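You operate a simulated robot arm through the tools that you are given. There is no shell and no other tool. Be economical: measure what you need, move in short steps, check, and stop when the job is done.

The job below is to be done with a simulated two-armed robot. You get a single attempt, and the scene is never put back.

JOB
Swap the film on plate 29 for a clear lid.
Fine: clamp it in the plate holder for the peel, free the clamp after and leave it there; film into the USED tray; use the lid that lies among the plates; spill nothing.

Only the result counts: the job must be done as asked and must still hold three seconds after the hand-in. Knocking over, shifting, dropping, spilling or breaking anything else fails it. A push-on lid holds only when it is set on centred and level and pressed home; a screw cap is set on level and turned clockwise until tight.

ROBOT AND FRAMES
Two 7-joint arms with fingered hands on one trunk, on a base that drives. Base frame: it is fixed to the floor where the robot stands at the start and does not move with it; the origin is under the middle of the robot, x ahead of it, y to its left, z up; the surface under the hand at the start is at about z = 0.88. Readings come in m, degrees, newtons and seconds.
The left shoulder is at the start at [0.04, 0.125, 1.231], the right one opposite. With the tool pointing down near the work surface each hand reaches from about 0.44 to 0.84 m from the robot's upright axis, wherever it stands, measured 20 degrees to its own side. Places, roughly: blue lid [6.75, 3.5, 1]; clear lid (15x11x4 cm) [0.9, -0.6, 0.9]; grey lid [7, 3.75, 1]; holder clamp [0.5, 0.7, 0.9]; inside of the orange tray [0.7, 0.8, 0.9]; purple lid (15x11x4 cm) [0.6, -0.5, 0.6]; seat of the plate holder [0.5, 0.7, 0.9]; well plate [6.75, 3.75, 1]. Payload 3.6 kg a hand.
The TCP of each hand is the grasp point between the finger pads, 0.034 m short of the fingertips. In the tool frame z runs along the fingers and y along their closing line. Largest opening 0.116 m; the body of the gripper starts 0.04 m behind the TCP. The gripper is a hand of 5 fingers: y runs from the thumb to the fingers, the wrist lies at [-0.016, -0.16, -0.164] in the tool frame, and closing takes about 1.5 s.
Orientation is told as [roll, pitch, yaw] about the base's x, y, z axes, in that order, counted from this pose: with the fingers straight down and the wrist toward the robot, the tool's x, y and z point along [0, 1, 0], [1, 0, 0] and [0, 0, -1] of the base frame.

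CONTROLS
- The arms move only by the tool apply_moves. It takes "left_increments", "right_increments" or both (then of equal length, played together; a hand with none holds still); each is a list that holds one entry, the list of rows, each a list of 6 numbers: the shift along the base's x, y, z in units of 50 mm (1.0 is 50 mm), then the turn, a rotation vector about the base's x, y, z in units of 5 degrees (1.0 is 5 degrees). In form: [[[x, y, z, ax, ay, az], ...]]. A call has 1 to 10 rows; each row shifts and turns the commanded pose from where the row before left it. "left_jaw" and "right_jaw" are, for a hand that has rows, the finger opening in m, from 0 to 0.116, set as the call begins (left out, the last holds). A call with a number of a shift or a turn outside -1 to 1 is refused whole. A row lasts 0.2 s, in which the tool goes at most 0.05 m and 8.6 degrees; a call with a longer step from one row to the next is refused whole, and so is a gripper value outside its range. Where a pose cannot be reached the arm comes as near as it can. A force on the tool above 80 N (or 10 N above the force at the start of the call, whichever is more), or a blocked arm, ends the call early, and 0.2 s more pass. The fingers move at their own pace (about 0.153 m/s each) and stop on an object; they squeeze with about 34 N. The grip force told is the motor's: it shows also when the fingers shut on nothing. Time passes only in rows, and 0.2 s behind the last, so rows that do not move let the fingers close. It gives the time, the measured TCP pose, the force on the tool (base axes), the opening and the grip force at its end, in the units of the frame above (readings bear some noise), with the torque about the TCP (base axes, N m) and any sound that the robot's microphone picked up.
- Cameras (640 x 400 px; columns grow to the right, rows downward): "scene" is now at [0.1205, 0.0346, 1.4136]; the picture's right is [0.37, -0.93, 0.00], its down [-0.45, -0.18, -0.87] and it looks along [0.81, 0.33, -0.49] (base axes); focal length 214 px, centre (320, 200). "left" rides on the left gripper at [-0.069, -0.134, -0.11] in its tool frame; the picture's right is [-0.77, -0.19, 0.61], its down [0.59, -0.58, 0.57] and it looks along [0.25, 0.80, 0.55] (tool axes); focal length 256 px, centre (320, 200). "right" rides on the right gripper at [0.069, -0.134, -0.11] in its tool frame; the picture's right is [-0.77, 0.19, -0.61], its down [-0.59, -0.58, 0.56] and it looks along [-0.25, 0.79, 0.55] (tool axes); focal length 256 px, centre (320, 200). There is no depth. A picture from a camera that has moved, and an enlarged one, comes with that camera's place and axes in the base frame and with its lens.
- capture(camera): a new picture of that camera. The clock stands still meanwhile.
- move_column(by): slides the trunk up (or, below 0, down) by that many m; the arms and the scene camera ride with it, the base frame stays. It gives what a move gives, with no picture.
- base_move(legs): drives the robot by 1 to 6 legs, each [ahead, turn to the left] in m and degrees, along the robot's own axes; the way and the turn of a leg run together, so that a leg with both is an arc; at most 1.5 m and 180 degrees a leg. The arms and the cameras ride along, it lands a little off, and it stops where it bumps. It gives what a move gives.
- preshape(shape, hand): the hand has 5 fingers and takes this shape, open, in about a second: jaw (thumb against the fingers, like two jaws); tri (thumb and two fingers); tip (a fingertip pinch); poke (one finger out to press); point (the index stretched); flat (the hand flat); cup (the hand cupped); fist (a fist). The gripper value then closes the fingers along that shape, each until it touches; the sizes above hold for jaw. It gives what a move gives, with no picture.
- aim_head(pan, tilt): turns the head with the scene camera to pan (to the left, within 86 degrees either way) and tilt (down, from -29 to 69), counted from straight ahead of the robot. It gives what a move gives.
- zoom(camera, box): a new picture of the part [left, top, right, bottom] of that camera's present view, enlarged. The clock stands still meanwhile.
- close_job(): hands the job in; it is judged then, once.

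Go step by step. Nothing tells you exact positions but the pictures and the camera data: compare them with the known pose of the tool, close in by small moves and look again before you grip or let go. The budget is 120 turns and 88 pictures, counting those below and the enlarged ones. Unless the task says otherwise, let go and move clear before handing in, and close with one line.

The tools are called after "Request:" as name(argument=value, ...) on one line, values as JSON. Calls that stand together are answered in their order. apply_moves: Moves the arms, as the interface text tells. Its arguments: {"type":"object","properties":{"left_increments":{"type":"array","items":{"type":"array","items":{"type":"array","items":{"type":"number"}}}},"left_jaw":{"type":"number"},"right_increments":{"type":"array","items":{"type":"array","items":{"type":"array","items":{"type":"number"}}}},"right_jaw":{"type":"number"}},"required":[]} The other tools are called the same way: move_column (by) slides the trunk up or down; preshape (shape, hand) gives the hand a shape; base_move (legs) drives the base; aim_head (pan, tilt) turns the head that bears the scene camera; capture (camera) takes a picture; zoom (camera, box) takes an enlarged picture of a part of a camera's view; close_job () hands the job in.

At the start:

```text
clock: 0.0
left_ee_pos: [0.3735, 0.4688, 1.2644]
left_tcp_rot: [0.0, 0.0, 0.1]
left_ft_force: [1.2, -0.1, -0.4]
left_ft_torque: [-0.02, 0.01, 0.0]
left_grip_width: 0.116
left_grip_force: 0.2
left_shape: jaw
right_ee_pos: [0.491, 0.0785, 1.266]
right_tcp_rot: [0.0, 0.0, 0.2]
right_ft_force: [0.4, 0.0, 0.1]
right_ft_torque: [0.01, -0.04, -0.03]
right_grip_width: 0.116
right_grip_force: 0.1
right_shape: jaw
trunk travel left (down, up): [-0.425, 0.337]
robot x, y, heading: [-0.0004, -0.0014, -0.1]
head pan, tilt: [21.9, 29.1]
```

scene: 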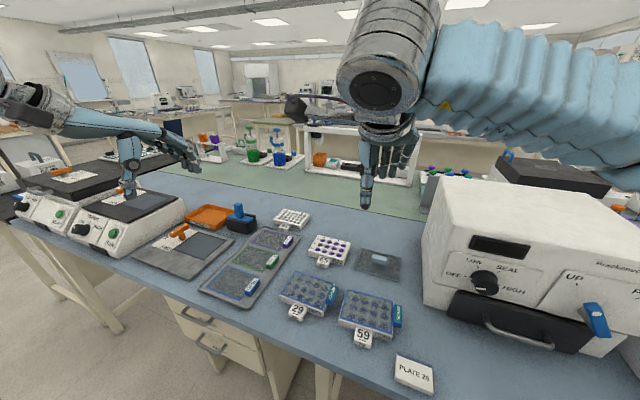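
right: 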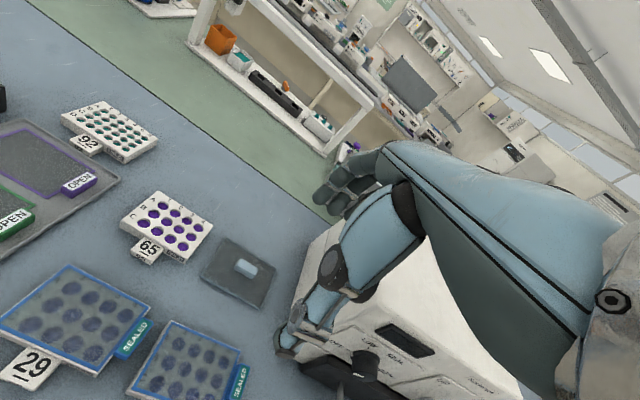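
left: 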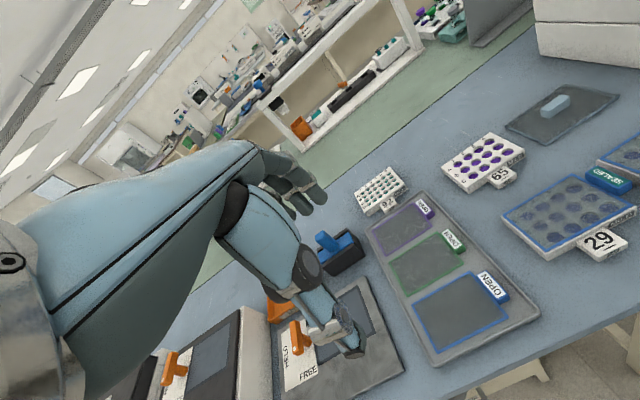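

I see plates 29 and 59 (sealed), a clear lid with a knob on the bench, a plate holder with an orange lever, an orange tray, and a device. I'll take closer looks first.

Request:
zoom(camera="scene", box=[120, 190, 300, 310])

Request:
zoom(camera="scene", box=[260, 200, 440, 390])

```text
3.33 times, centred on (210, 250) of scene
camera zoom: at [0.1205, 0.0346, 1.4136], right [0.37, -0.93, 0.0], down [-0.45, -0.18, -0.87], along [0.81, 0.33, -0.49], focal length 715 px, centre (687, 33)
```

zoom: 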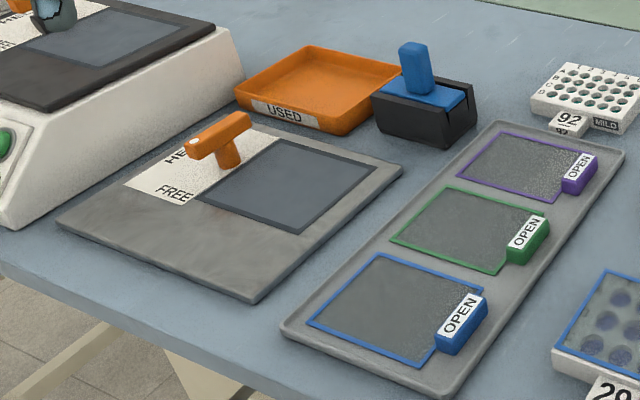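

```text
2.11 times, centred on (350, 295) of scene
camera zoom: at [0.1205, 0.0346, 1.4136], right [0.37, -0.93, 0.0], down [-0.45, -0.18, -0.87], along [0.81, 0.33, -0.49], focal length 452 px, centre (257, 0)
```

zoom: 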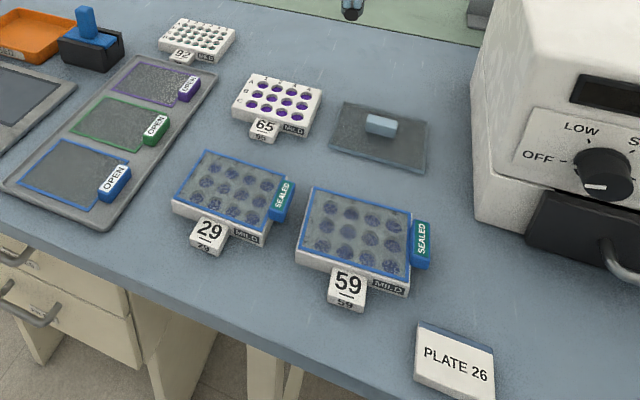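

Plate 29 sits near [0.48, 0.215], the holder seat near [0.52, 0.67], the lever near [0.515, 0.75], and the lid among the plates near [0.67, 0.06]. I'll move the right arm out of the way and bring the left hand to look at the holder.

Request:
apply_moves(right_increments=[[[-0.4, -0.5, 0.2, 0, 0, 0], [-0.4, -0.8, 0.2, 0, 0, 0], [-0.4, -0.8, 0.2, 0, 0, 0], [-0.4, -0.9, 0, 0, 0, 0], [-0.4, -0.9, 0, 0, 0, 0], [-0.4, -0.9, 0, 0, 0, 0], [-0.3, -0.9, 0, 0, 0, 0], [0, -0.9, 0, 0, 0, 0]]])

Request:
zoom(camera="left", box=[240, 200, 440, 400])

Request:
zoom(camera="left", box=[480, 60, 640, 280])

```text
clock: 1.8
left_ee_pos: [0.3693, 0.4678, 1.2655]
left_tcp_rot: [0.1, -0.1, 0.0]
left_ft_force: [-0.8, 1.2, 0.5]
left_ft_torque: [-0.03, -0.04, 0.0]
left_grip_width: 0.1159
left_grip_force: 0.0
left_shape: jaw
right_ee_pos: [0.3535, -0.2496, 1.2981]
right_tcp_rot: [-0.1, 0.0, 0.4]
right_ft_force: [0.0, 0.1, -0.2]
right_ft_torque: [0.04, -0.05, -0.03]
right_grip_width: 0.1161
right_grip_force: 0.1
right_shape: jaw
trunk travel left (down, up): [-0.425, 0.337]
robot x, y, heading: [0.0039, 0.0007, -0.3]
head pan, tilt: [21.9, 29.1]
```

```text
2.00 times, centred on (340, 300) of left
camera zoom: at [0.2362, 0.3995, 1.3752], right [-0.18, -0.77, -0.61], down [-0.58, 0.59, -0.57], along [0.8, 0.25, -0.55], focal length 512 px, centre (280, 0)
```

zoom: 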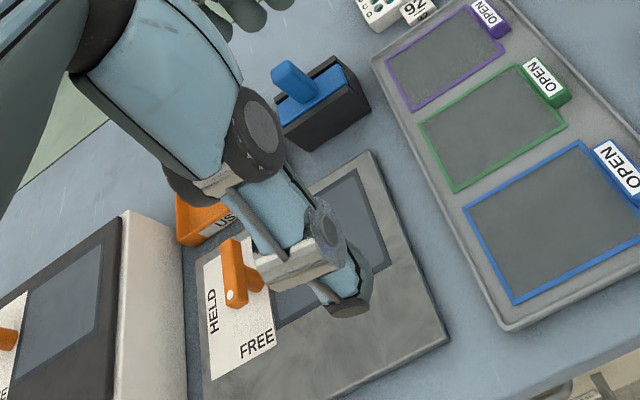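

```text
1.82 times, centred on (560, 170) of left
camera zoom: at [0.2362, 0.3995, 1.3752], right [-0.18, -0.77, -0.61], down [-0.58, 0.59, -0.57], along [0.8, 0.25, -0.55], focal length 465 px, centre (-116, 254)
```

zoom: 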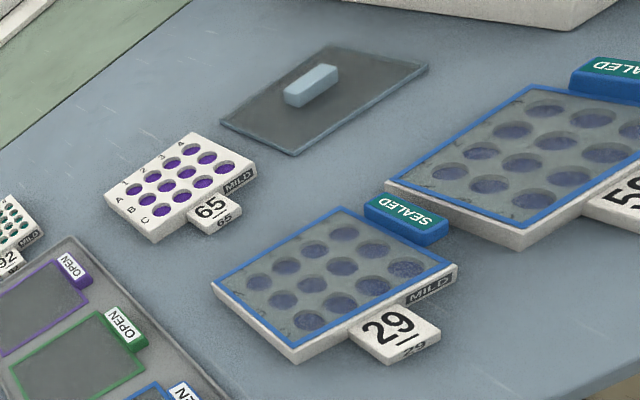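

The lever, tray and holder are clear, and plate 29 has a label tab at its near side. I'll bring the left hand near plate 29 for a closer look.

Request:
apply_moves(left_increments=[[[0, -0.7, -0.3, 0, 0, 0], [0, -0.8, -0.5, 0, 0, 0], [0, -0.8, -0.5, 0, 0, 0], [0, -0.8, -0.5, 0, 0, 0], [0, -0.8, -0.5, 0, 0, 0], [0, -0.6, -0.5, 0, 0, 0], [0, 0, -0.5, 0, 0, 0]]])

Request:
capture(camera="left")

Request:
aim_head(pan=35, tilt=38)

Request:
capture(camera="scene")

```text
clock: 3.4
left_ee_pos: [0.3719, 0.3143, 1.1574]
left_tcp_rot: [0.2, -0.6, 1.6]
left_ft_force: [0.2, -0.6, 0.2]
left_ft_torque: [-0.01, 0.0, 0.01]
left_grip_width: 0.1158
left_grip_force: 0.2
left_shape: jaw
left hand out of reach, approached as far as the arm can: row 5, 6, 7
right_ee_pos: [0.3562, -0.2525, 1.2979]
right_tcp_rot: [0.0, 0.0, 0.1]
right_ft_force: [-1.0, -0.4, 1.4]
right_ft_torque: [-0.03, 0.01, -0.02]
right_grip_width: 0.116
right_grip_force: 0.1
right_shape: jaw
trunk travel left (down, up): [-0.425, 0.337]
robot x, y, heading: [0.001, 0.0008, 0.0]
head pan, tilt: [21.9, 29.1]
```

```text
80 pictures are left
camera left: at [0.239, 0.2405, 1.2653], right [-0.16, -0.77, -0.62], down [-0.59, 0.58, -0.57], along [0.79, 0.27, -0.54], focal length 256 px, centre (320, 200)
```

left: 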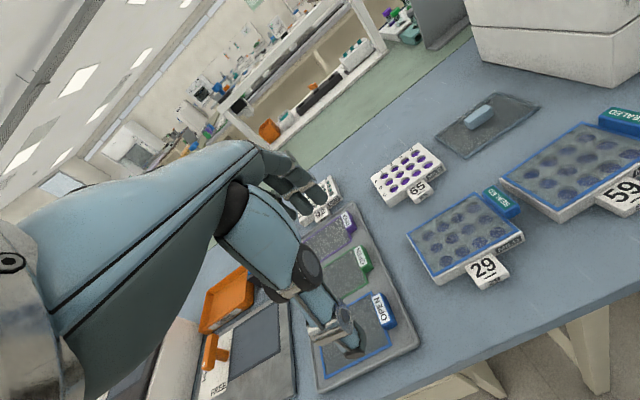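

```text
clock: 4.2
left_ee_pos: [0.3709, 0.3149, 1.1563]
left_tcp_rot: [0.3, -0.5, 1.7]
left_ft_force: [-0.7, -0.5, 0.3]
left_ft_torque: [0.0, -0.02, 0.01]
left_grip_width: 0.1159
left_grip_force: 0.1
left_shape: jaw
right_ee_pos: [0.3572, -0.2517, 1.2964]
right_tcp_rot: [0.0, 0.0, 0.0]
right_ft_force: [-0.2, -0.4, -0.3]
right_ft_torque: [-0.01, 0.02, 0.01]
right_grip_width: 0.1159
right_grip_force: 0.0
right_shape: jaw
trunk travel left (down, up): [-0.425, 0.337]
robot x, y, heading: [-0.0013, -0.0006, -0.3]
head pan, tilt: [35.0, 38.0]
```

```text
79 pictures are left
camera scene: at [0.1068, 0.0496, 1.3999], right [0.57, -0.82, 0.0], down [-0.5, -0.35, -0.79], along [0.65, 0.45, -0.62], focal length 214 px, centre (320, 200)
```

scene: 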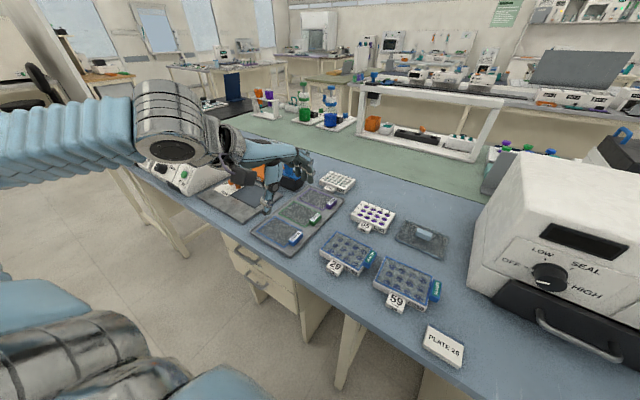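

The left hand was limited by close reach. I'll move it forward, away from the body, and toward plate 29.

Request:
apply_moves(left_increments=[[[0.9, 0, 0, 0, 0, 0], [0.9, 0, 0, 0, 0, 0], [0.4, 0, 0, 0, 0, 0], [0, 0, 0, 0, 0, 0]]])

Request:
capture(camera="left")

Request:
capture(camera="scene")

```text
clock: 5.2
left_ee_pos: [0.4827, 0.3061, 1.1441]
left_tcp_rot: [-0.1, 0.0, 0.1]
left_ft_force: [0.0, -0.1, 0.2]
left_ft_torque: [0.0, -0.02, 0.0]
left_grip_width: 0.1159
left_grip_force: 0.0
left_shape: jaw
right_ee_pos: [0.3572, -0.2513, 1.2967]
right_tcp_rot: [0.0, 0.0, 0.1]
right_ft_force: [0.1, -0.4, 0.9]
right_ft_torque: [-0.02, 0.01, 0.0]
right_grip_width: 0.1158
right_grip_force: 0.1
right_shape: jaw
trunk travel left (down, up): [-0.425, 0.337]
robot x, y, heading: [0.0011, -0.0008, 0.1]
head pan, tilt: [35.0, 38.0]
```

```text
78 pictures are left
camera left: at [0.3495, 0.2366, 1.2546], right [-0.19, -0.77, -0.61], down [-0.58, 0.59, -0.57], along [0.79, 0.25, -0.55], focal length 256 px, centre (320, 200)
```

left: 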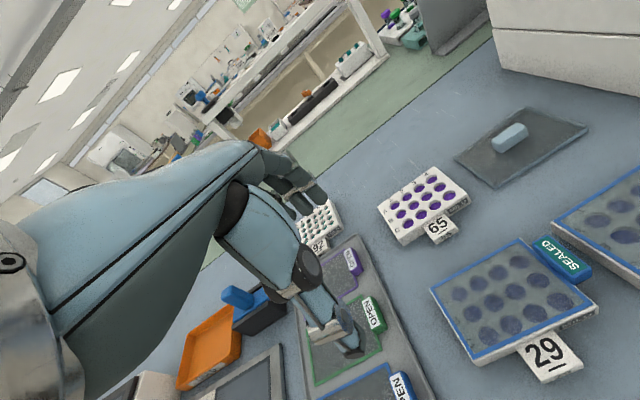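

```text
77 pictures are left
camera scene: at [0.1065, 0.0498, 1.3999], right [0.57, -0.82, 0.0], down [-0.5, -0.35, -0.79], along [0.65, 0.45, -0.62], focal length 214 px, centre (320, 200)
```

scene: 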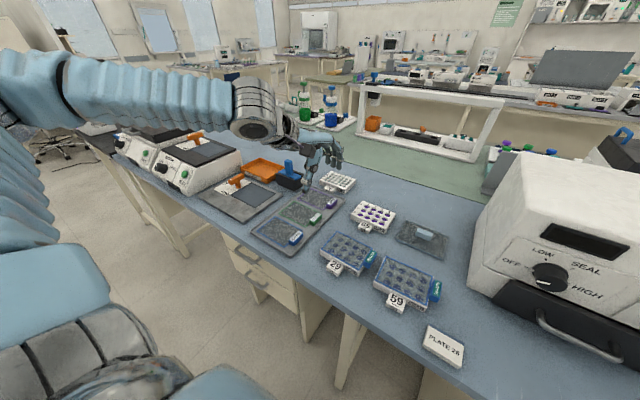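

The left hand is near [0.48, 0.31, 1.14], and plate 29 is to the right of it. I'll move above plate 29, just right of its label, and check.

Request:
apply_moves(left_increments=[[[0, -0.6, -0.2, 0, 0, 0], [0, -0.7, -0.4, 0, 0, 0], [0, -0.7, -0.4, 0, 0, 0], [0, -0.68, -0.4, 0, 0, 0], [0, 0, -0.6, 0, 0, 0], [0, 0, -0.6, 0, 0, 0], [0, 0, 0, 0, 0, 0]]])

Request:
zoom(camera="scene", box=[240, 140, 480, 320])

Request:
capture(camera="left")

```text
clock: 6.8
left_ee_pos: [0.483, 0.1735, 1.0145]
left_tcp_rot: [0.0, 0.0, 0.1]
left_ft_force: [-0.1, 0.0, 0.3]
left_ft_torque: [0.02, 0.0, 0.0]
left_grip_width: 0.1156
left_grip_force: 0.1
left_shape: jaw
right_ee_pos: [0.3557, -0.2518, 1.297]
right_tcp_rot: [0.1, -0.1, 0.1]
right_ft_force: [0.4, 0.1, -0.5]
right_ft_torque: [-0.01, 0.0, 0.0]
right_grip_width: 0.1158
right_grip_force: 0.0
right_shape: jaw
trunk travel left (down, up): [-0.425, 0.337]
robot x, y, heading: [-0.0004, -0.0008, -0.2]
head pan, tilt: [35.0, 38.0]
```

```text
2.22 times, centred on (360, 230) of scene
camera zoom: at [0.1065, 0.0495, 1.4], right [0.57, -0.82, 0.0], down [-0.5, -0.35, -0.79], along [0.65, 0.45, -0.62], focal length 477 px, centre (231, 133)
```

zoom: 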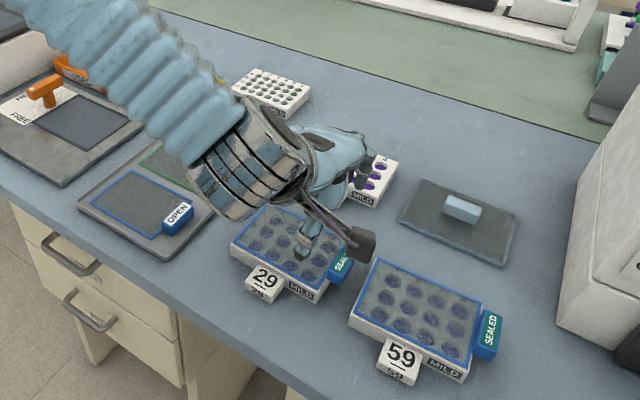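

```text
75 pictures are left
camera left: at [0.3491, 0.1028, 1.1241], right [-0.19, -0.77, -0.61], down [-0.58, 0.59, -0.57], along [0.8, 0.25, -0.55], focal length 256 px, centre (320, 200)
```

left: 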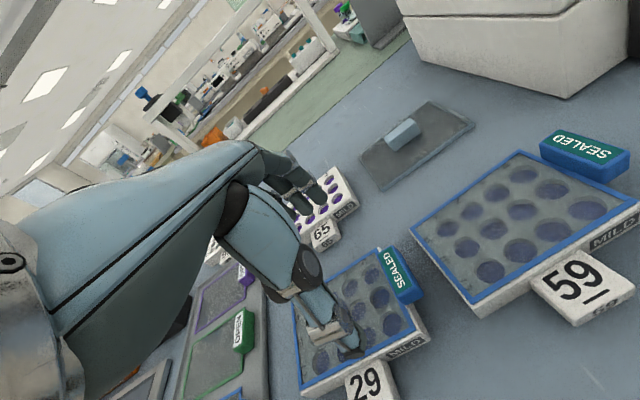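

Projecting my plate estimate into the left picture matches to within a few pixels, so plate 29 spans x 0.437–0.524, y 0.148–0.281, with its top near 0.905. I'll go down to just above it and check.

Request:
apply_moves(left_increments=[[[-0.04, -0.12, -0.4, 0, 0, 0], [0, 0, -0.4, 0, 0, 0], [0, 0, -0.3, 0, 0, 0], [0, 0, 0, 0, 0, 0]]])

Request:
zoom(camera="left", box=[220, 180, 480, 400])

Request:
zoom(camera="scene", box=[290, 190, 450, 310])

```text
clock: 7.8
left_ee_pos: [0.4691, 0.1901, 0.9846]
left_tcp_rot: [-0.1, 0.0, 0.1]
left_ft_force: [0.6, -0.1, 1.1]
left_ft_torque: [0.02, -0.01, 0.02]
left_grip_width: 0.116
left_grip_force: 0.1
left_shape: jaw
left hand out of reach, approached as far as the arm can: row 1, 2, 3
right_ee_pos: [0.3573, -0.2514, 1.2965]
right_tcp_rot: [-0.1, 0.0, 0.2]
right_ft_force: [-0.2, -0.8, 0.6]
right_ft_torque: [-0.01, 0.01, -0.01]
right_grip_width: 0.1158
right_grip_force: 0.1
right_shape: jaw
trunk travel left (down, up): [-0.425, 0.337]
robot x, y, heading: [0.0021, -0.0011, -0.1]
head pan, tilt: [35.0, 38.0]
```

```text
1.82 times, centred on (350, 290) of left
camera zoom: at [0.3372, 0.1208, 1.0944], right [-0.19, -0.77, -0.61], down [-0.58, 0.59, -0.57], along [0.79, 0.25, -0.55], focal length 465 px, centre (266, 36)
```

zoom: 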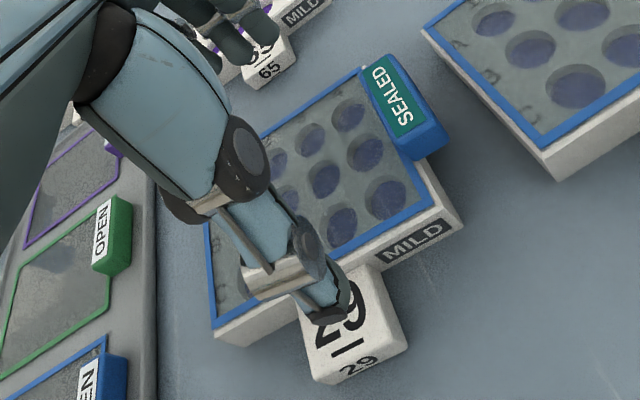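

```text
3.33 times, centred on (370, 250) of scene
camera zoom: at [0.1069, 0.0493, 1.3999], right [0.57, -0.82, 0.0], down [-0.5, -0.35, -0.79], along [0.65, 0.45, -0.62], focal length 715 px, centre (153, 33)
```

zoom: 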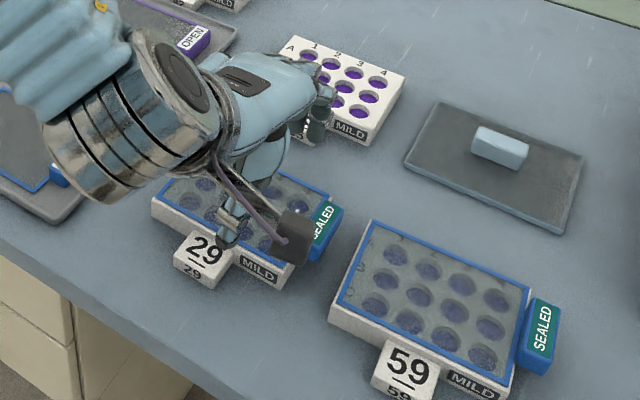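

The hand is too close to its shoulder to reach low here. Raising the trunk will open up the distance, and the hand rides up with it.

Request:
move_column(by=0.22)

Request:
apply_moves(left_increments=[[[0.24, -0.4, -0.8, 0, 0, 0], [0, 0, -1, 0, 0, 0], [0, 0, -1, 0, 0, 0], [0, 0, -1, 0, 0, 0], [0, 0, -0.8, 0, 0, 0], [0, 0, 0, 0, 0, 0]]])

Request:
zoom(camera="left", box=[220, 180, 480, 400])

```text
clock: 10.1
left_ee_pos: [0.4662, 0.1919, 1.23]
left_tcp_rot: [-0.1, -2.9, 0.1]
left_ft_force: [0.3, 0.2, 0.4]
left_ft_torque: [0.02, -0.05, -0.03]
left_grip_width: 0.116
left_grip_force: 0.0
left_shape: jaw
right_ee_pos: [0.3557, -0.2513, 1.5172]
right_tcp_rot: [-0.1, 0.0, 0.1]
right_ft_force: [0.1, -1.3, 0.0]
right_ft_torque: [0.01, -0.02, -0.03]
right_grip_width: 0.116
right_grip_force: 0.1
right_shape: jaw
trunk travel left (down, up): [-0.645, 0.117]
robot x, y, heading: [0.0002, 0.002, -0.0]
head pan, tilt: [35.0, 38.0]
```

```text
clock: 11.5
left_ee_pos: [0.4301, 0.2584, 1.1756]
left_tcp_rot: [0.0, -2.8, 0.0]
left_ft_force: [0.6, 0.0, -0.3]
left_ft_torque: [0.0, 0.02, -0.02]
left_grip_width: 0.1159
left_grip_force: 0.0
left_shape: jaw
left hand out of reach, approached as far as the arm can: row 1, 2, 3, 4, 5
right_ee_pos: [0.3564, -0.2524, 1.5162]
right_tcp_rot: [-0.2, -0.1, 0.0]
right_ft_force: [0.4, -0.3, 0.8]
right_ft_torque: [0.01, -0.06, -0.02]
right_grip_width: 0.1159
right_grip_force: 0.0
right_shape: jaw
trunk travel left (down, up): [-0.645, 0.117]
robot x, y, heading: [-0.0023, 0.0011, -0.0]
head pan, tilt: [35.0, 38.0]
```

```text
1.82 times, centred on (350, 290) of left
camera zoom: at [0.2912, 0.1902, 1.2782], right [-0.16, -0.77, -0.62], down [-0.55, 0.59, -0.6], along [0.82, 0.25, -0.51], focal length 465 px, centre (266, 36)
```

zoom: 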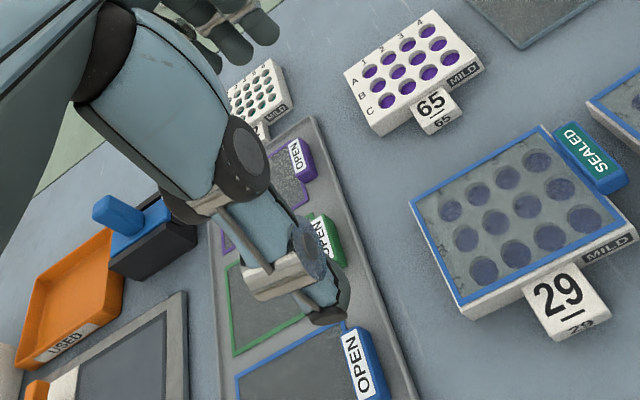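

Raising the trunk made the reach worse. I'll lift the hand, put the trunk back and drive the base back a little to gain room.

Request:
apply_moves(left_increments=[[[0.3, 0, 0.8, 0, 0, 0], [0.3, 0, 0.8, 0, 0, 0], [0.3, 0, 0.8, 0, 0, 0], [0.3, 0, 0.8, 0, 0, 0], [0, 0, 0.5, 0, 0, 0], [0, 0, 0, 0, 0, 0]]])

Request:
move_column(by=-0.22)

Request:
base_move(legs=[[-0.12, 0]])

```text
clock: 12.9
left_ee_pos: [0.49, 0.2599, 1.3589]
left_tcp_rot: [-0.1, -2.9, 0.0]
left_ft_force: [-0.5, 0.2, 0.4]
left_ft_torque: [-0.01, 0.01, 0.03]
left_grip_width: 0.116
left_grip_force: 0.1
left_shape: jaw
right_ee_pos: [0.3568, -0.2519, 1.5181]
right_tcp_rot: [0.0, 0.0, 0.1]
right_ft_force: [0.7, -0.5, 0.2]
right_ft_torque: [-0.01, 0.02, -0.03]
right_grip_width: 0.116
right_grip_force: 0.1
right_shape: jaw
trunk travel left (down, up): [-0.645, 0.117]
robot x, y, heading: [0.0018, 0.0006, 0.1]
head pan, tilt: [35.0, 38.0]
```

```text
clock: 15.2
left_ee_pos: [0.4893, 0.2591, 1.1406]
left_tcp_rot: [0.0, -3.2, 0.0]
left_ft_force: [-1.2, -0.6, -0.3]
left_ft_torque: [-0.01, -0.01, -0.01]
left_grip_width: 0.1159
left_grip_force: 0.0
left_shape: jaw
right_ee_pos: [0.3559, -0.2517, 1.2977]
right_tcp_rot: [0.0, 0.0, 0.1]
right_ft_force: [0.6, 0.1, -0.5]
right_ft_torque: [0.0, 0.01, 0.01]
right_grip_width: 0.116
right_grip_force: 0.1
right_shape: jaw
trunk travel left (down, up): [-0.425, 0.337]
robot x, y, heading: [-0.0011, -0.0033, -0.1]
head pan, tilt: [35.0, 38.0]
```

```text
clock: 16.4
left_ee_pos: [0.3938, 0.2586, 1.1319]
left_tcp_rot: [0.1, -1.9, 0.2]
left_ft_force: [-2.6, 1.3, 0.8]
left_ft_torque: [-0.04, -0.11, 0.03]
left_grip_width: 0.116
left_grip_force: 0.0
left_shape: jaw
right_ee_pos: [0.2631, -0.2489, 1.2929]
right_tcp_rot: [0.2, 1.2, 0.1]
right_ft_force: [-0.9, 0.1, -0.6]
right_ft_torque: [0.05, -0.06, 0.03]
right_grip_width: 0.1157
right_grip_force: 0.1
right_shape: jaw
trunk travel left (down, up): [-0.425, 0.337]
robot x, y, heading: [-0.117, -0.0005, -0.3]
head pan, tilt: [35.0, 38.0]
```

The robot is now at x = -0.117. I'll square the hand up and move above the grip point on plate 29.

Request:
apply_moves(left_increments=[[[0, 0, 0, 0, 0.6, 0], [0.7, -0.6, -0.2, 0, 0, 0], [0.7, -0.6, -0.5, 0, 0, 0], [0.4, -0.5, -0.5, 0, 0, 0], [0, 0, -0.5, 0, 0, 0], [0, 0, 0, 0, 0, 0]]])

```text
refused: row 3 steps farther than a row can; nothing moved
```

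The step was too long, so I'll split it up.

Request:
apply_moves(left_increments=[[[0, 0, 0, 0, 0.6, 0], [0.6, -0.5, -0.2, 0, 0, 0], [0.6, -0.5, -0.4, 0, 0, 0], [0.5, -0.5, -0.4, 0, 0, 0], [0, -0.3, -0.5, 0, 0, 0], [0, 0, -0.5, 0, 0, 0], [0, 0, 0, 0, 0, 0]]])

```text
clock: 18.0
left_ee_pos: [0.4485, 0.1796, 1.0474]
left_tcp_rot: [0.1, -0.1, 0.1]
left_ft_force: [-0.2, 0.7, -0.2]
left_ft_torque: [-0.01, 0.03, 0.01]
left_grip_width: 0.116
left_grip_force: 0.1
left_shape: jaw
left hand out of reach, approached as far as the arm can: row 6
right_ee_pos: [0.2401, -0.2503, 1.2963]
right_tcp_rot: [0.2, 0.3, 0.2]
right_ft_force: [0.3, 0.1, 0.2]
right_ft_torque: [0.02, 0.06, 0.02]
right_grip_width: 0.1161
right_grip_force: 0.1
right_shape: jaw
trunk travel left (down, up): [-0.425, 0.337]
robot x, y, heading: [-0.1192, -0.0001, 0.1]
head pan, tilt: [35.0, 38.0]
```

The hand is at [0.45, 0.18, 1.05]; I'll go forward over the grip point and test the descent.

Request:
apply_moves(left_increments=[[[0.65, -0.25, 0, 0, 0, 0], [0, 0, -0.3, 0, 0, 0], [0, 0, -0.3, 0, 0, 0], [0, 0, -0.3, 0, 0, 0], [0, 0, 0, 0, 0, 0]]])

```text
clock: 19.2
left_ee_pos: [0.4413, 0.1985, 1.0329]
left_tcp_rot: [0.1, -0.4, 0.0]
left_ft_force: [0.0, 0.2, -0.2]
left_ft_torque: [0.04, 0.04, 0.0]
left_grip_width: 0.116
left_grip_force: 0.1
left_shape: jaw
left hand out of reach, approached as far as the arm can: row 1, 2, 3, 4
right_ee_pos: [0.2295, -0.2503, 1.2999]
right_tcp_rot: [0.2, -0.4, 0.1]
right_ft_force: [-0.2, 0.6, 0.0]
right_ft_torque: [0.0, 0.01, -0.02]
right_grip_width: 0.1158
right_grip_force: 0.1
right_shape: jaw
trunk travel left (down, up): [-0.425, 0.337]
robot x, y, heading: [-0.118, -0.0002, 0.1]
head pan, tilt: [35.0, 38.0]
```

The limit seems tied to how low the hand is below the shoulder, so I'll lift the hand and lower the trunk instead.

Request:
apply_moves(left_increments=[[[0.2, 0, 0.9, 0, 0.08, 0], [0.2, 0, 0.9, 0, 0, 0], [0.2, -0.1, 0.9, 0, 0, 0], [0.1, -0.1, 0.9, 0, 0, 0], [0, 0, 0, 0, 0, 0]]])

Request:
move_column(by=-0.17)

Request:
capture(camera="scene")

```text
clock: 20.4
left_ee_pos: [0.4777, 0.1868, 1.2107]
left_tcp_rot: [0.1, 0.0, 0.1]
left_ft_force: [0.4, 1.1, -0.1]
left_ft_torque: [0.02, 0.01, 0.02]
left_grip_width: 0.1161
left_grip_force: 0.1
left_shape: jaw
right_ee_pos: [0.2311, -0.2513, 1.2982]
right_tcp_rot: [0.2, -0.3, 0.1]
right_ft_force: [0.3, 0.1, 0.3]
right_ft_torque: [-0.04, 0.0, -0.01]
right_grip_width: 0.1158
right_grip_force: 0.1
right_shape: jaw
trunk travel left (down, up): [-0.425, 0.337]
robot x, y, heading: [-0.1202, 0.0003, -0.2]
head pan, tilt: [35.0, 38.0]
```

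```text
clock: 22.4
left_ee_pos: [0.4758, 0.187, 1.042]
left_tcp_rot: [0.1, 0.0, 0.0]
left_ft_force: [0.2, 0.3, 0.4]
left_ft_torque: [0.0, -0.04, 0.0]
left_grip_width: 0.1159
left_grip_force: 0.1
left_shape: jaw
right_ee_pos: [0.2303, -0.2511, 1.1293]
right_tcp_rot: [0.3, -0.4, 0.1]
right_ft_force: [-0.8, 0.1, 0.3]
right_ft_torque: [0.0, -0.03, 0.0]
right_grip_width: 0.116
right_grip_force: 0.1
right_shape: jaw
trunk travel left (down, up): [-0.255, 0.507]
robot x, y, heading: [-0.1153, 0.0021, -0.2]
head pan, tilt: [35.0, 38.0]
```

```text
71 pictures are left
camera scene: at [0.0473, 0.0493, 1.2269], right [0.57, -0.82, 0.0], down [-0.5, -0.35, -0.79], along [0.65, 0.45, -0.62], focal length 214 px, centre (320, 200)
```

scene: 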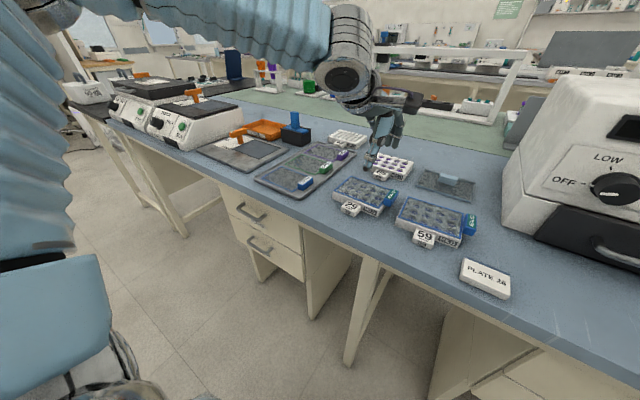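

Now I'll move over the grip point and descend to just above the plate.

Request:
apply_moves(left_increments=[[[0.1, -0.42, -0.4, 0, 0, 0], [0, 0, -0.5, 0, 0, 0], [0, 0, -0.5, 0, 0, 0], [0, 0, -0.4, 0, 0, 0], [0, 0, 0, 0, 0, 0]]])

Request:
zoom(camera="left", box=[220, 180, 480, 400])

```text
clock: 23.6
left_ee_pos: [0.4824, 0.1667, 0.9534]
left_tcp_rot: [0.0, 0.0, 0.0]
left_ft_force: [-0.1, -0.2, 0.7]
left_ft_torque: [0.03, 0.0, 0.0]
left_grip_width: 0.1161
left_grip_force: 0.0
left_shape: jaw
right_ee_pos: [0.2293, -0.25, 1.1287]
right_tcp_rot: [0.2, -0.3, 0.1]
right_ft_force: [0.4, 0.1, 0.4]
right_ft_torque: [0.0, -0.01, 0.01]
right_grip_width: 0.1158
right_grip_force: 0.0
right_shape: jaw
trunk travel left (down, up): [-0.255, 0.507]
robot x, y, heading: [-0.116, 0.0006, -0.1]
head pan, tilt: [35.0, 38.0]
```

```text
1.82 times, centred on (350, 290) of left
camera zoom: at [0.3489, 0.0971, 1.0623], right [-0.19, -0.77, -0.61], down [-0.58, 0.59, -0.56], along [0.8, 0.25, -0.55], focal length 465 px, centre (266, 36)
```

zoom: 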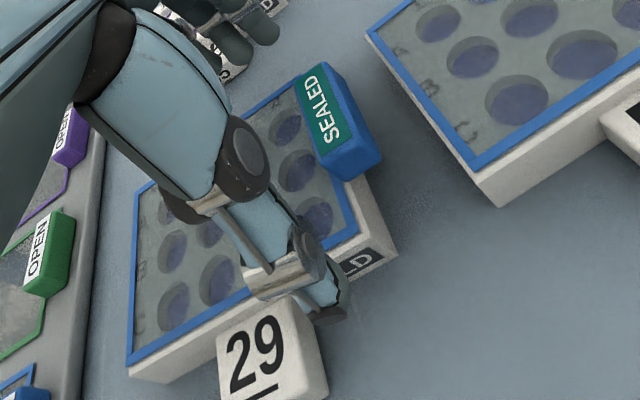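

The thumb will pass between the label (edge at y≈0.193) and the plate's corner. I'll descend to grip height.

Request:
apply_moves(left_increments=[[[-0.03, -0.02, -0.35, 0, 0, 0], [0, 0, -0.27, 0, 0, 0], [0, 0, 0, 0, 0, 0]]])

Request:
zoom(camera="left", box=[220, 180, 480, 400])

Request:
zoom(camera="scene", box=[300, 100, 480, 260])

```text
clock: 24.4
left_ee_pos: [0.4801, 0.166, 0.9201]
left_tcp_rot: [0.2, 0.1, 0.1]
left_ft_force: [-0.8, 0.9, -0.3]
left_ft_torque: [0.01, 0.0, 0.0]
left_grip_width: 0.1159
left_grip_force: 0.0
left_shape: jaw
right_ee_pos: [0.2296, -0.249, 1.1301]
right_tcp_rot: [0.2, -0.3, 0.1]
right_ft_force: [0.2, 0.2, 0.2]
right_ft_torque: [0.01, -0.02, 0.02]
right_grip_width: 0.1159
right_grip_force: 0.0
right_shape: jaw
trunk travel left (down, up): [-0.255, 0.507]
robot x, y, heading: [-0.1194, 0.0038, 0.2]
head pan, tilt: [35.0, 38.0]
```

```text
1.82 times, centred on (350, 290) of left
camera zoom: at [0.3472, 0.0963, 1.0308], right [-0.19, -0.77, -0.61], down [-0.58, 0.59, -0.56], along [0.8, 0.25, -0.55], focal length 465 px, centre (266, 36)
```

zoom: 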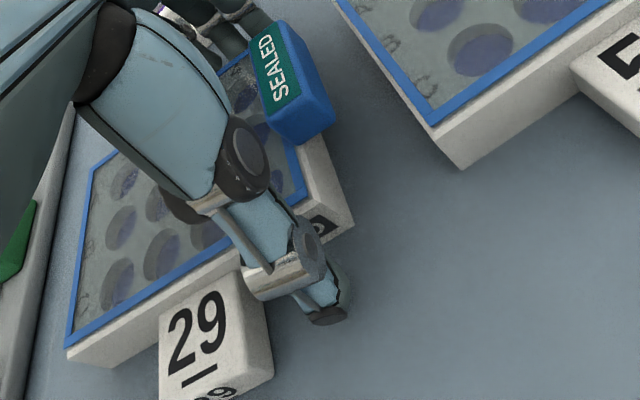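

```text
2.50 times, centred on (390, 180) of scene
camera zoom: at [0.0477, 0.0494, 1.2267], right [0.57, -0.82, 0.0], down [-0.5, -0.35, -0.79], along [0.65, 0.45, -0.62], focal length 536 px, centre (145, 250)
```

zoom: 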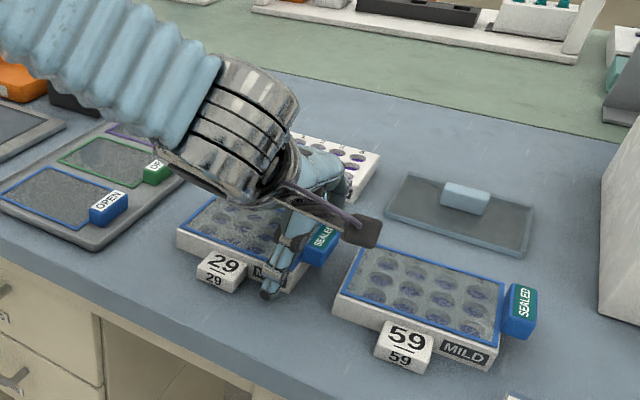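

The thumb is clear of the label and no contact is felt. I'll close on the plate.

Request:
apply_moves(left_increments=[[[0, 0, 0, 0, 0, 0], [0, 0, 0, 0, 0, 0], [0, 0, 0, 0, 0, 0], [0, 0, 0, 0, 0, 0], [0, 0, 0, 0, 0, 0], [0, 0, 0, 0, 0, 0], [0, 0, 0, 0, 0, 0], [0, 0, 0, 0, 0, 0]]], left_jaw=0.06)

Request:
zoom(camera="left", box=[220, 180, 480, 400])

```text
clock: 26.2
left_ee_pos: [0.48, 0.1654, 0.9215]
left_tcp_rot: [0.1, 0.0, 0.1]
left_ft_force: [-0.2, -0.6, -0.1]
left_ft_torque: [-0.04, -0.04, -0.01]
left_grip_width: 0.0892
left_grip_force: 34.1
left_shape: jaw
right_ee_pos: [0.2311, -0.2506, 1.13]
right_tcp_rot: [0.2, -0.3, 0.1]
right_ft_force: [-0.8, -0.7, 0.6]
right_ft_torque: [-0.05, 0.02, -0.02]
right_grip_width: 0.116
right_grip_force: 0.0
right_shape: jaw
trunk travel left (down, up): [-0.255, 0.507]
robot x, y, heading: [-0.116, -0.0044, -0.1]
head pan, tilt: [35.0, 38.0]
```

```text
1.82 times, centred on (350, 290) of left
camera zoom: at [0.3473, 0.0963, 1.0309], right [-0.19, -0.77, -0.61], down [-0.58, 0.59, -0.56], along [0.8, 0.25, -0.55], focal length 465 px, centre (266, 36)
```

zoom: 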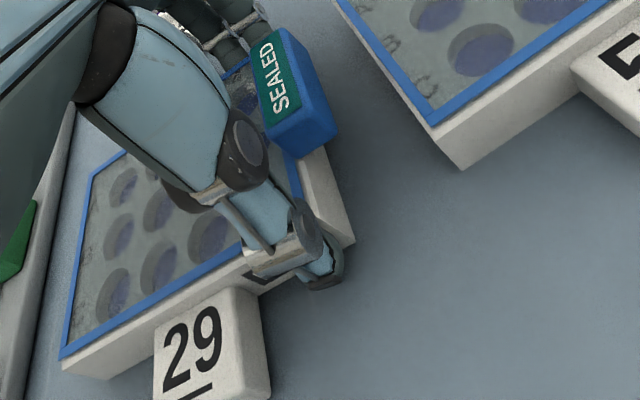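

Gripped at 0.089 m. I'll lift slowly and check that the plate stays level.

Request:
apply_moves(left_increments=[[[0, 0, 0.1, 0, 0, 0], [0, 0, 0.2, 0, 0, 0], [0, 0, 0.3, 0, 0, 0], [0, 0, 0.3, 0, 0, 0], [0, 0, 0.2, 0, 0, 0], [0, 0, 0.1, 0, 0, 0]]])

Request:
zoom(camera="scene", box=[300, 100, 480, 260])

Request:
zoom(camera="left", box=[220, 180, 480, 400])

```text
clock: 27.6
left_ee_pos: [0.4811, 0.1658, 0.9815]
left_tcp_rot: [0.1, 0.0, 0.1]
left_ft_force: [0.4, -0.1, 0.2]
left_ft_torque: [-0.05, -0.03, -0.01]
left_grip_width: 0.0891
left_grip_force: 33.9
left_shape: jaw
right_ee_pos: [0.2299, -0.251, 1.1277]
right_tcp_rot: [0.1, -0.3, 0.1]
right_ft_force: [-0.2, -0.3, 0.5]
right_ft_torque: [0.02, -0.03, 0.04]
right_grip_width: 0.116
right_grip_force: 0.0
right_shape: jaw
trunk travel left (down, up): [-0.255, 0.507]
robot x, y, heading: [-0.1188, 0.001, -0.2]
head pan, tilt: [35.0, 38.0]
```

```text
2.50 times, centred on (390, 180) of scene
camera zoom: at [0.0478, 0.0495, 1.2267], right [0.57, -0.82, 0.0], down [-0.5, -0.35, -0.79], along [0.65, 0.45, -0.62], focal length 536 px, centre (145, 250)
```

zoom: 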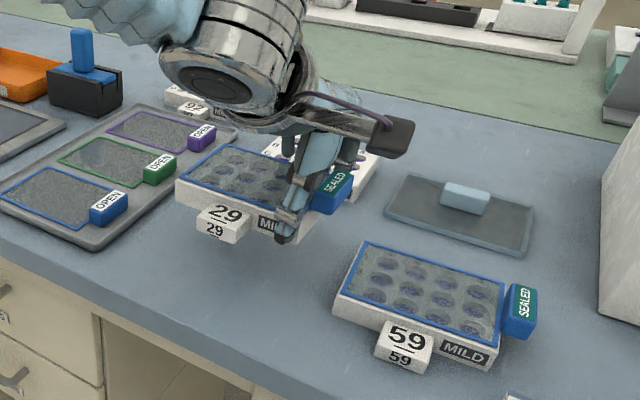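

```text
1.82 times, centred on (350, 290) of left
camera zoom: at [0.3473, 0.0963, 1.0914], right [-0.19, -0.77, -0.61], down [-0.58, 0.59, -0.56], along [0.79, 0.25, -0.55], focal length 465 px, centre (266, 36)
```

zoom: 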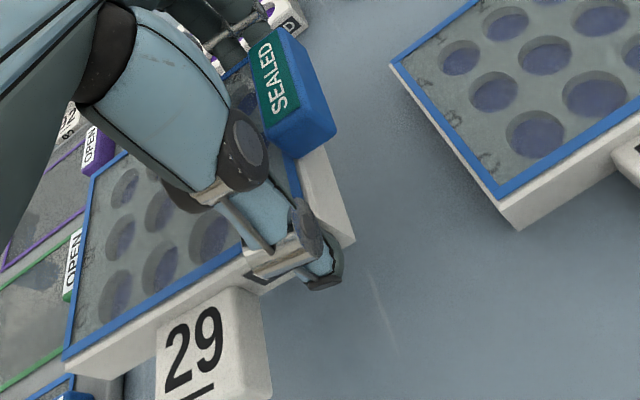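

The plate is lifted and level, with its centre about 0.049 m to the left of the TCP. I'll raise it a bit and carry it left in gentle steps.

Request:
apply_moves(left_increments=[[[0, 0.1, 0.3, 0, 0, 0], [0, 0.3, 0.4, 0, 0, 0], [0, 0.5, 0.4, 0, 0, 0], [0, 0.6, 0, 0, 0, 0], [0, 0.6, 0, 0, 0, 0], [0, 0.6, 0, 0, 0, 0], [0, 0.6, 0, 0, 0, 0], [0, 0.6, 0, 0, 0, 0], [0, 0.4, 0, 0, 0, 0], [0, 0.2, 0, 0, 0, 0]]])

Request:
apply_moves(left_increments=[[[0, 0.3, 0, 0, 0, 0], [0, 0.5, 0, 0, 0, 0], [0, 0.6, 0, 0, 0, 0], [0, 0.6, 0, 0, 0, 0], [0, 0.6, 0, 0, 0, 0], [0, 0.6, 0, 0, 0, 0], [0, 0.5, 0, 0, 0, 0], [0, 0.3, 0, 0, 0, 0]]])

Request:
capture(camera="left")

Request:
capture(camera="scene")

```text
clock: 29.8
left_ee_pos: [0.4802, 0.391, 1.0353]
left_tcp_rot: [0.1, 0.0, 0.1]
left_ft_force: [0.2, 0.0, -1.2]
left_ft_torque: [-0.04, -0.03, -0.01]
left_grip_width: 0.0892
left_grip_force: 34.5
left_shape: jaw
right_ee_pos: [0.2289, -0.2491, 1.1288]
right_tcp_rot: [0.2, -0.3, 0.1]
right_ft_force: [-0.4, -0.6, -0.2]
right_ft_torque: [0.03, -0.02, 0.01]
right_grip_width: 0.116
right_grip_force: 0.1
right_shape: jaw
trunk travel left (down, up): [-0.255, 0.507]
robot x, y, heading: [-0.1122, -0.0023, -0.0]
head pan, tilt: [35.0, 38.0]
```

```text
clock: 31.6
left_ee_pos: [0.48, 0.5912, 1.0361]
left_tcp_rot: [0.0, 0.0, 0.1]
left_ft_force: [-0.8, 0.5, -0.9]
left_ft_torque: [-0.07, -0.05, -0.02]
left_grip_width: 0.0891
left_grip_force: 33.7
left_shape: jaw
right_ee_pos: [0.2291, -0.2494, 1.1284]
right_tcp_rot: [0.2, -0.3, 0.2]
right_ft_force: [-0.6, -0.3, 0.4]
right_ft_torque: [0.0, 0.0, -0.03]
right_grip_width: 0.1158
right_grip_force: 0.0
right_shape: jaw
trunk travel left (down, up): [-0.255, 0.507]
robot x, y, heading: [-0.1237, -0.0001, 0.1]
head pan, tilt: [35.0, 38.0]
```

```text
64 pictures are left
camera left: at [0.3466, 0.5218, 1.146], right [-0.19, -0.77, -0.61], down [-0.58, 0.59, -0.57], along [0.8, 0.25, -0.55], focal length 256 px, centre (320, 200)
```

left: 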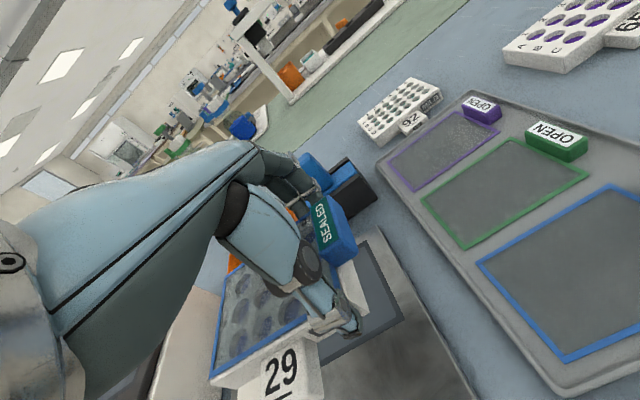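

```text
63 pictures are left
camera scene: at [0.048, 0.05, 1.2266], right [0.57, -0.82, 0.0], down [-0.5, -0.35, -0.79], along [0.65, 0.45, -0.62], focal length 214 px, centre (320, 200)
```

scene: 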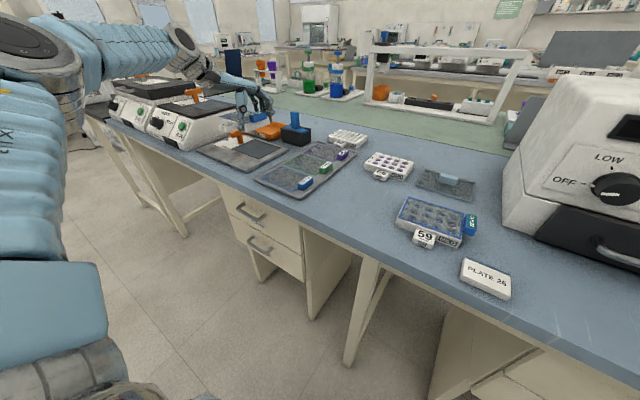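

The arm reaches the holder from here. I'll aim the head at the holder to measure the seat and lever better.

Request:
aim_head(pan=55, tilt=30)

Request:
zoom(camera="scene", box=[210, 110, 450, 260])

```text
clock: 32.4
left_ee_pos: [0.4789, 0.591, 1.0367]
left_tcp_rot: [0.0, 0.0, 0.2]
left_ft_force: [-0.5, 0.0, -1.2]
left_ft_torque: [-0.01, 0.0, -0.01]
left_grip_width: 0.0889
left_grip_force: 34.1
left_shape: jaw
right_ee_pos: [0.2292, -0.2504, 1.1289]
right_tcp_rot: [0.2, -0.3, 0.1]
right_ft_force: [0.0, -0.8, -0.6]
right_ft_torque: [0.0, 0.02, -0.01]
right_grip_width: 0.1157
right_grip_force: 0.0
right_shape: jaw
trunk travel left (down, up): [-0.255, 0.507]
robot x, y, heading: [-0.1181, 0.0018, -0.1]
head pan, tilt: [55.0, 30.0]
```

```text
2.67 times, centred on (330, 185) of scene
camera zoom: at [0.0291, 0.0744, 1.239], right [0.82, -0.57, 0.0], down [-0.29, -0.41, -0.87], along [0.5, 0.71, -0.5], focal length 572 px, centre (293, 240)
```

zoom: 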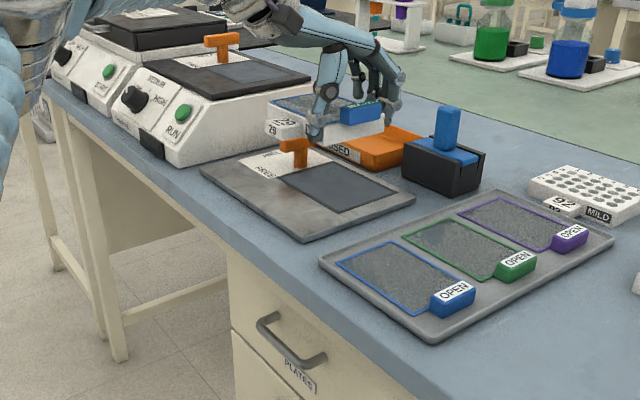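

The holder is clearly visible from here. I'll zoom in on the seat and lever.

Request:
zoom(camera="scene", box=[280, 140, 380, 205])

```text
6.15 times, centred on (330, 172) of scene
camera zoom: at [0.0291, 0.0744, 1.239], right [0.82, -0.57, 0.0], down [-0.29, -0.41, -0.87], along [0.5, 0.71, -0.5], focal length 1320 px, centre (258, 369)
```

zoom: 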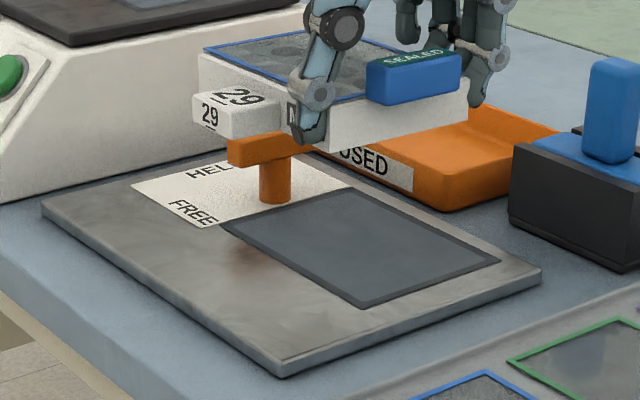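

The lever's white dot points to FREE (near); HELD lies to its left, so it needs about a quarter turn clockwise. The seat centre is about [0.520, 0.666] at z≈0.888. I'll bring the plate above it, slightly to the right side of centre.

Request:
apply_moves(left_increments=[[[0.3, 0.16, 0, 0, 0, 0], [0.3, 0.16, -0.1, 0, 0, 0], [0.2, 0.16, -0.3, 0, 0, 0], [0, 0, -0.3, 0, 0, 0], [0, 0, -0.3, 0, 0, 0], [0, 0, -0.2, 0, 0, 0], [0, 0, 0, 0, 0, 0]]])

Request:
zoom(camera="scene", box=[280, 140, 380, 205])

Request:
capture(camera="left")

```text
clock: 34.0
left_ee_pos: [0.5033, 0.5955, 0.9785]
left_tcp_rot: [0.1, 0.0, 0.0]
left_ft_force: [-0.4, -0.4, -0.3]
left_ft_torque: [-0.04, 0.01, -0.03]
left_grip_width: 0.089
left_grip_force: 34.5
left_shape: jaw
left hand out of reach, approached as far as the arm can: row 2, 3, 5
right_ee_pos: [0.2297, -0.2492, 1.1293]
right_tcp_rot: [0.2, -0.4, 0.1]
right_ft_force: [-0.3, 0.2, 0.2]
right_ft_torque: [0.02, -0.01, 0.0]
right_grip_width: 0.1162
right_grip_force: 0.1
right_shape: jaw
trunk travel left (down, up): [-0.255, 0.507]
robot x, y, heading: [-0.1192, 0.0018, 0.0]
head pan, tilt: [55.0, 30.0]
```

```text
6.15 times, centred on (330, 172) of scene
camera zoom: at [0.029, 0.0744, 1.239], right [0.82, -0.57, 0.0], down [-0.29, -0.41, -0.87], along [0.5, 0.71, -0.5], focal length 1320 px, centre (258, 369)
```

zoom: 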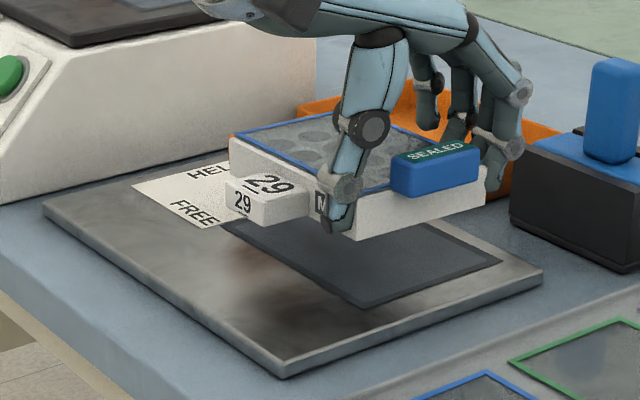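

```text
59 pictures are left
camera left: at [0.37, 0.5261, 1.0888], right [-0.18, -0.77, -0.61], down [-0.58, 0.59, -0.56], along [0.79, 0.25, -0.55], focal length 256 px, centre (320, 200)
```

left: 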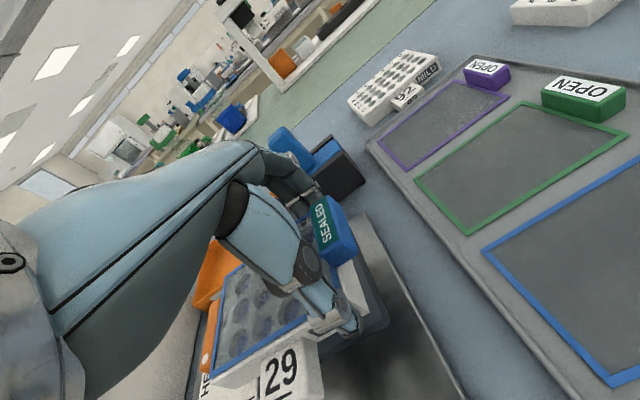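

The target is just beyond reach from here. I'll lift and retract a little, then drive the base ahead 0.1 m, back close to where it started.

Request:
apply_moves(left_increments=[[[0, 0, 0.3, 0, 0, 0], [-0.2, -0.1, 0.5, 0, 0, 0], [-0.4, -0.1, 0.5, 0, 0, 0], [-0.4, -0.1, 0.4, 0, 0, 0], [-0.3, 0, 0.2, 0, 0, 0], [0, 0, 0, 0, 0, 0]]])

Request:
base_move(legs=[[0.1, 0]])

Request:
apply_moves(left_increments=[[[0, 0, 0, 0, 0, 0], [0, 0, 0, 0, 0, 0]]])

```text
clock: 35.4
left_ee_pos: [0.4418, 0.5834, 1.0737]
left_tcp_rot: [0.1, -0.1, 0.1]
left_ft_force: [-0.5, 0.2, -1.7]
left_ft_torque: [-0.03, 0.01, -0.02]
left_grip_width: 0.089
left_grip_force: 34.1
left_shape: jaw
right_ee_pos: [0.2294, -0.2498, 1.1288]
right_tcp_rot: [0.2, -0.3, 0.1]
right_ft_force: [0.7, 0.9, 1.0]
right_ft_torque: [-0.01, 0.0, 0.04]
right_grip_width: 0.1162
right_grip_force: 0.1
right_shape: jaw
trunk travel left (down, up): [-0.255, 0.507]
robot x, y, heading: [-0.1162, -0.0008, 0.2]
head pan, tilt: [55.0, 30.0]
```

```text
clock: 36.5
left_ee_pos: [0.5303, 0.5828, 1.0792]
left_tcp_rot: [-0.1, -0.6, 0.0]
left_ft_force: [-1.3, 0.3, 0.6]
left_ft_torque: [-0.04, -0.1, -0.02]
left_grip_width: 0.089
left_grip_force: 33.9
left_shape: jaw
right_ee_pos: [0.318, -0.2494, 1.1327]
right_tcp_rot: [0.2, -1.0, 0.1]
right_ft_force: [-0.2, -0.5, 0.3]
right_ft_torque: [0.02, -0.05, -0.05]
right_grip_width: 0.1158
right_grip_force: 0.0
right_shape: jaw
trunk travel left (down, up): [-0.255, 0.507]
robot x, y, heading: [-0.0168, 0.0008, -0.1]
head pan, tilt: [55.0, 30.0]
```

```text
clock: 37.1
left_ee_pos: [0.5359, 0.5848, 1.0747]
left_tcp_rot: [-0.1, -0.2, 0.0]
left_ft_force: [-0.4, 0.0, -0.9]
left_ft_torque: [-0.03, -0.01, 0.02]
left_grip_width: 0.0893
left_grip_force: 34.4
left_shape: jaw
right_ee_pos: [0.3242, -0.2492, 1.1302]
right_tcp_rot: [0.1, -0.6, 0.1]
right_ft_force: [-0.2, 0.0, 0.3]
right_ft_torque: [-0.03, 0.04, -0.05]
right_grip_width: 0.116
right_grip_force: 0.1
right_shape: jaw
trunk travel left (down, up): [-0.255, 0.507]
robot x, y, heading: [-0.0216, -0.0012, 0.2]
head pan, tilt: [55.0, 30.0]
```

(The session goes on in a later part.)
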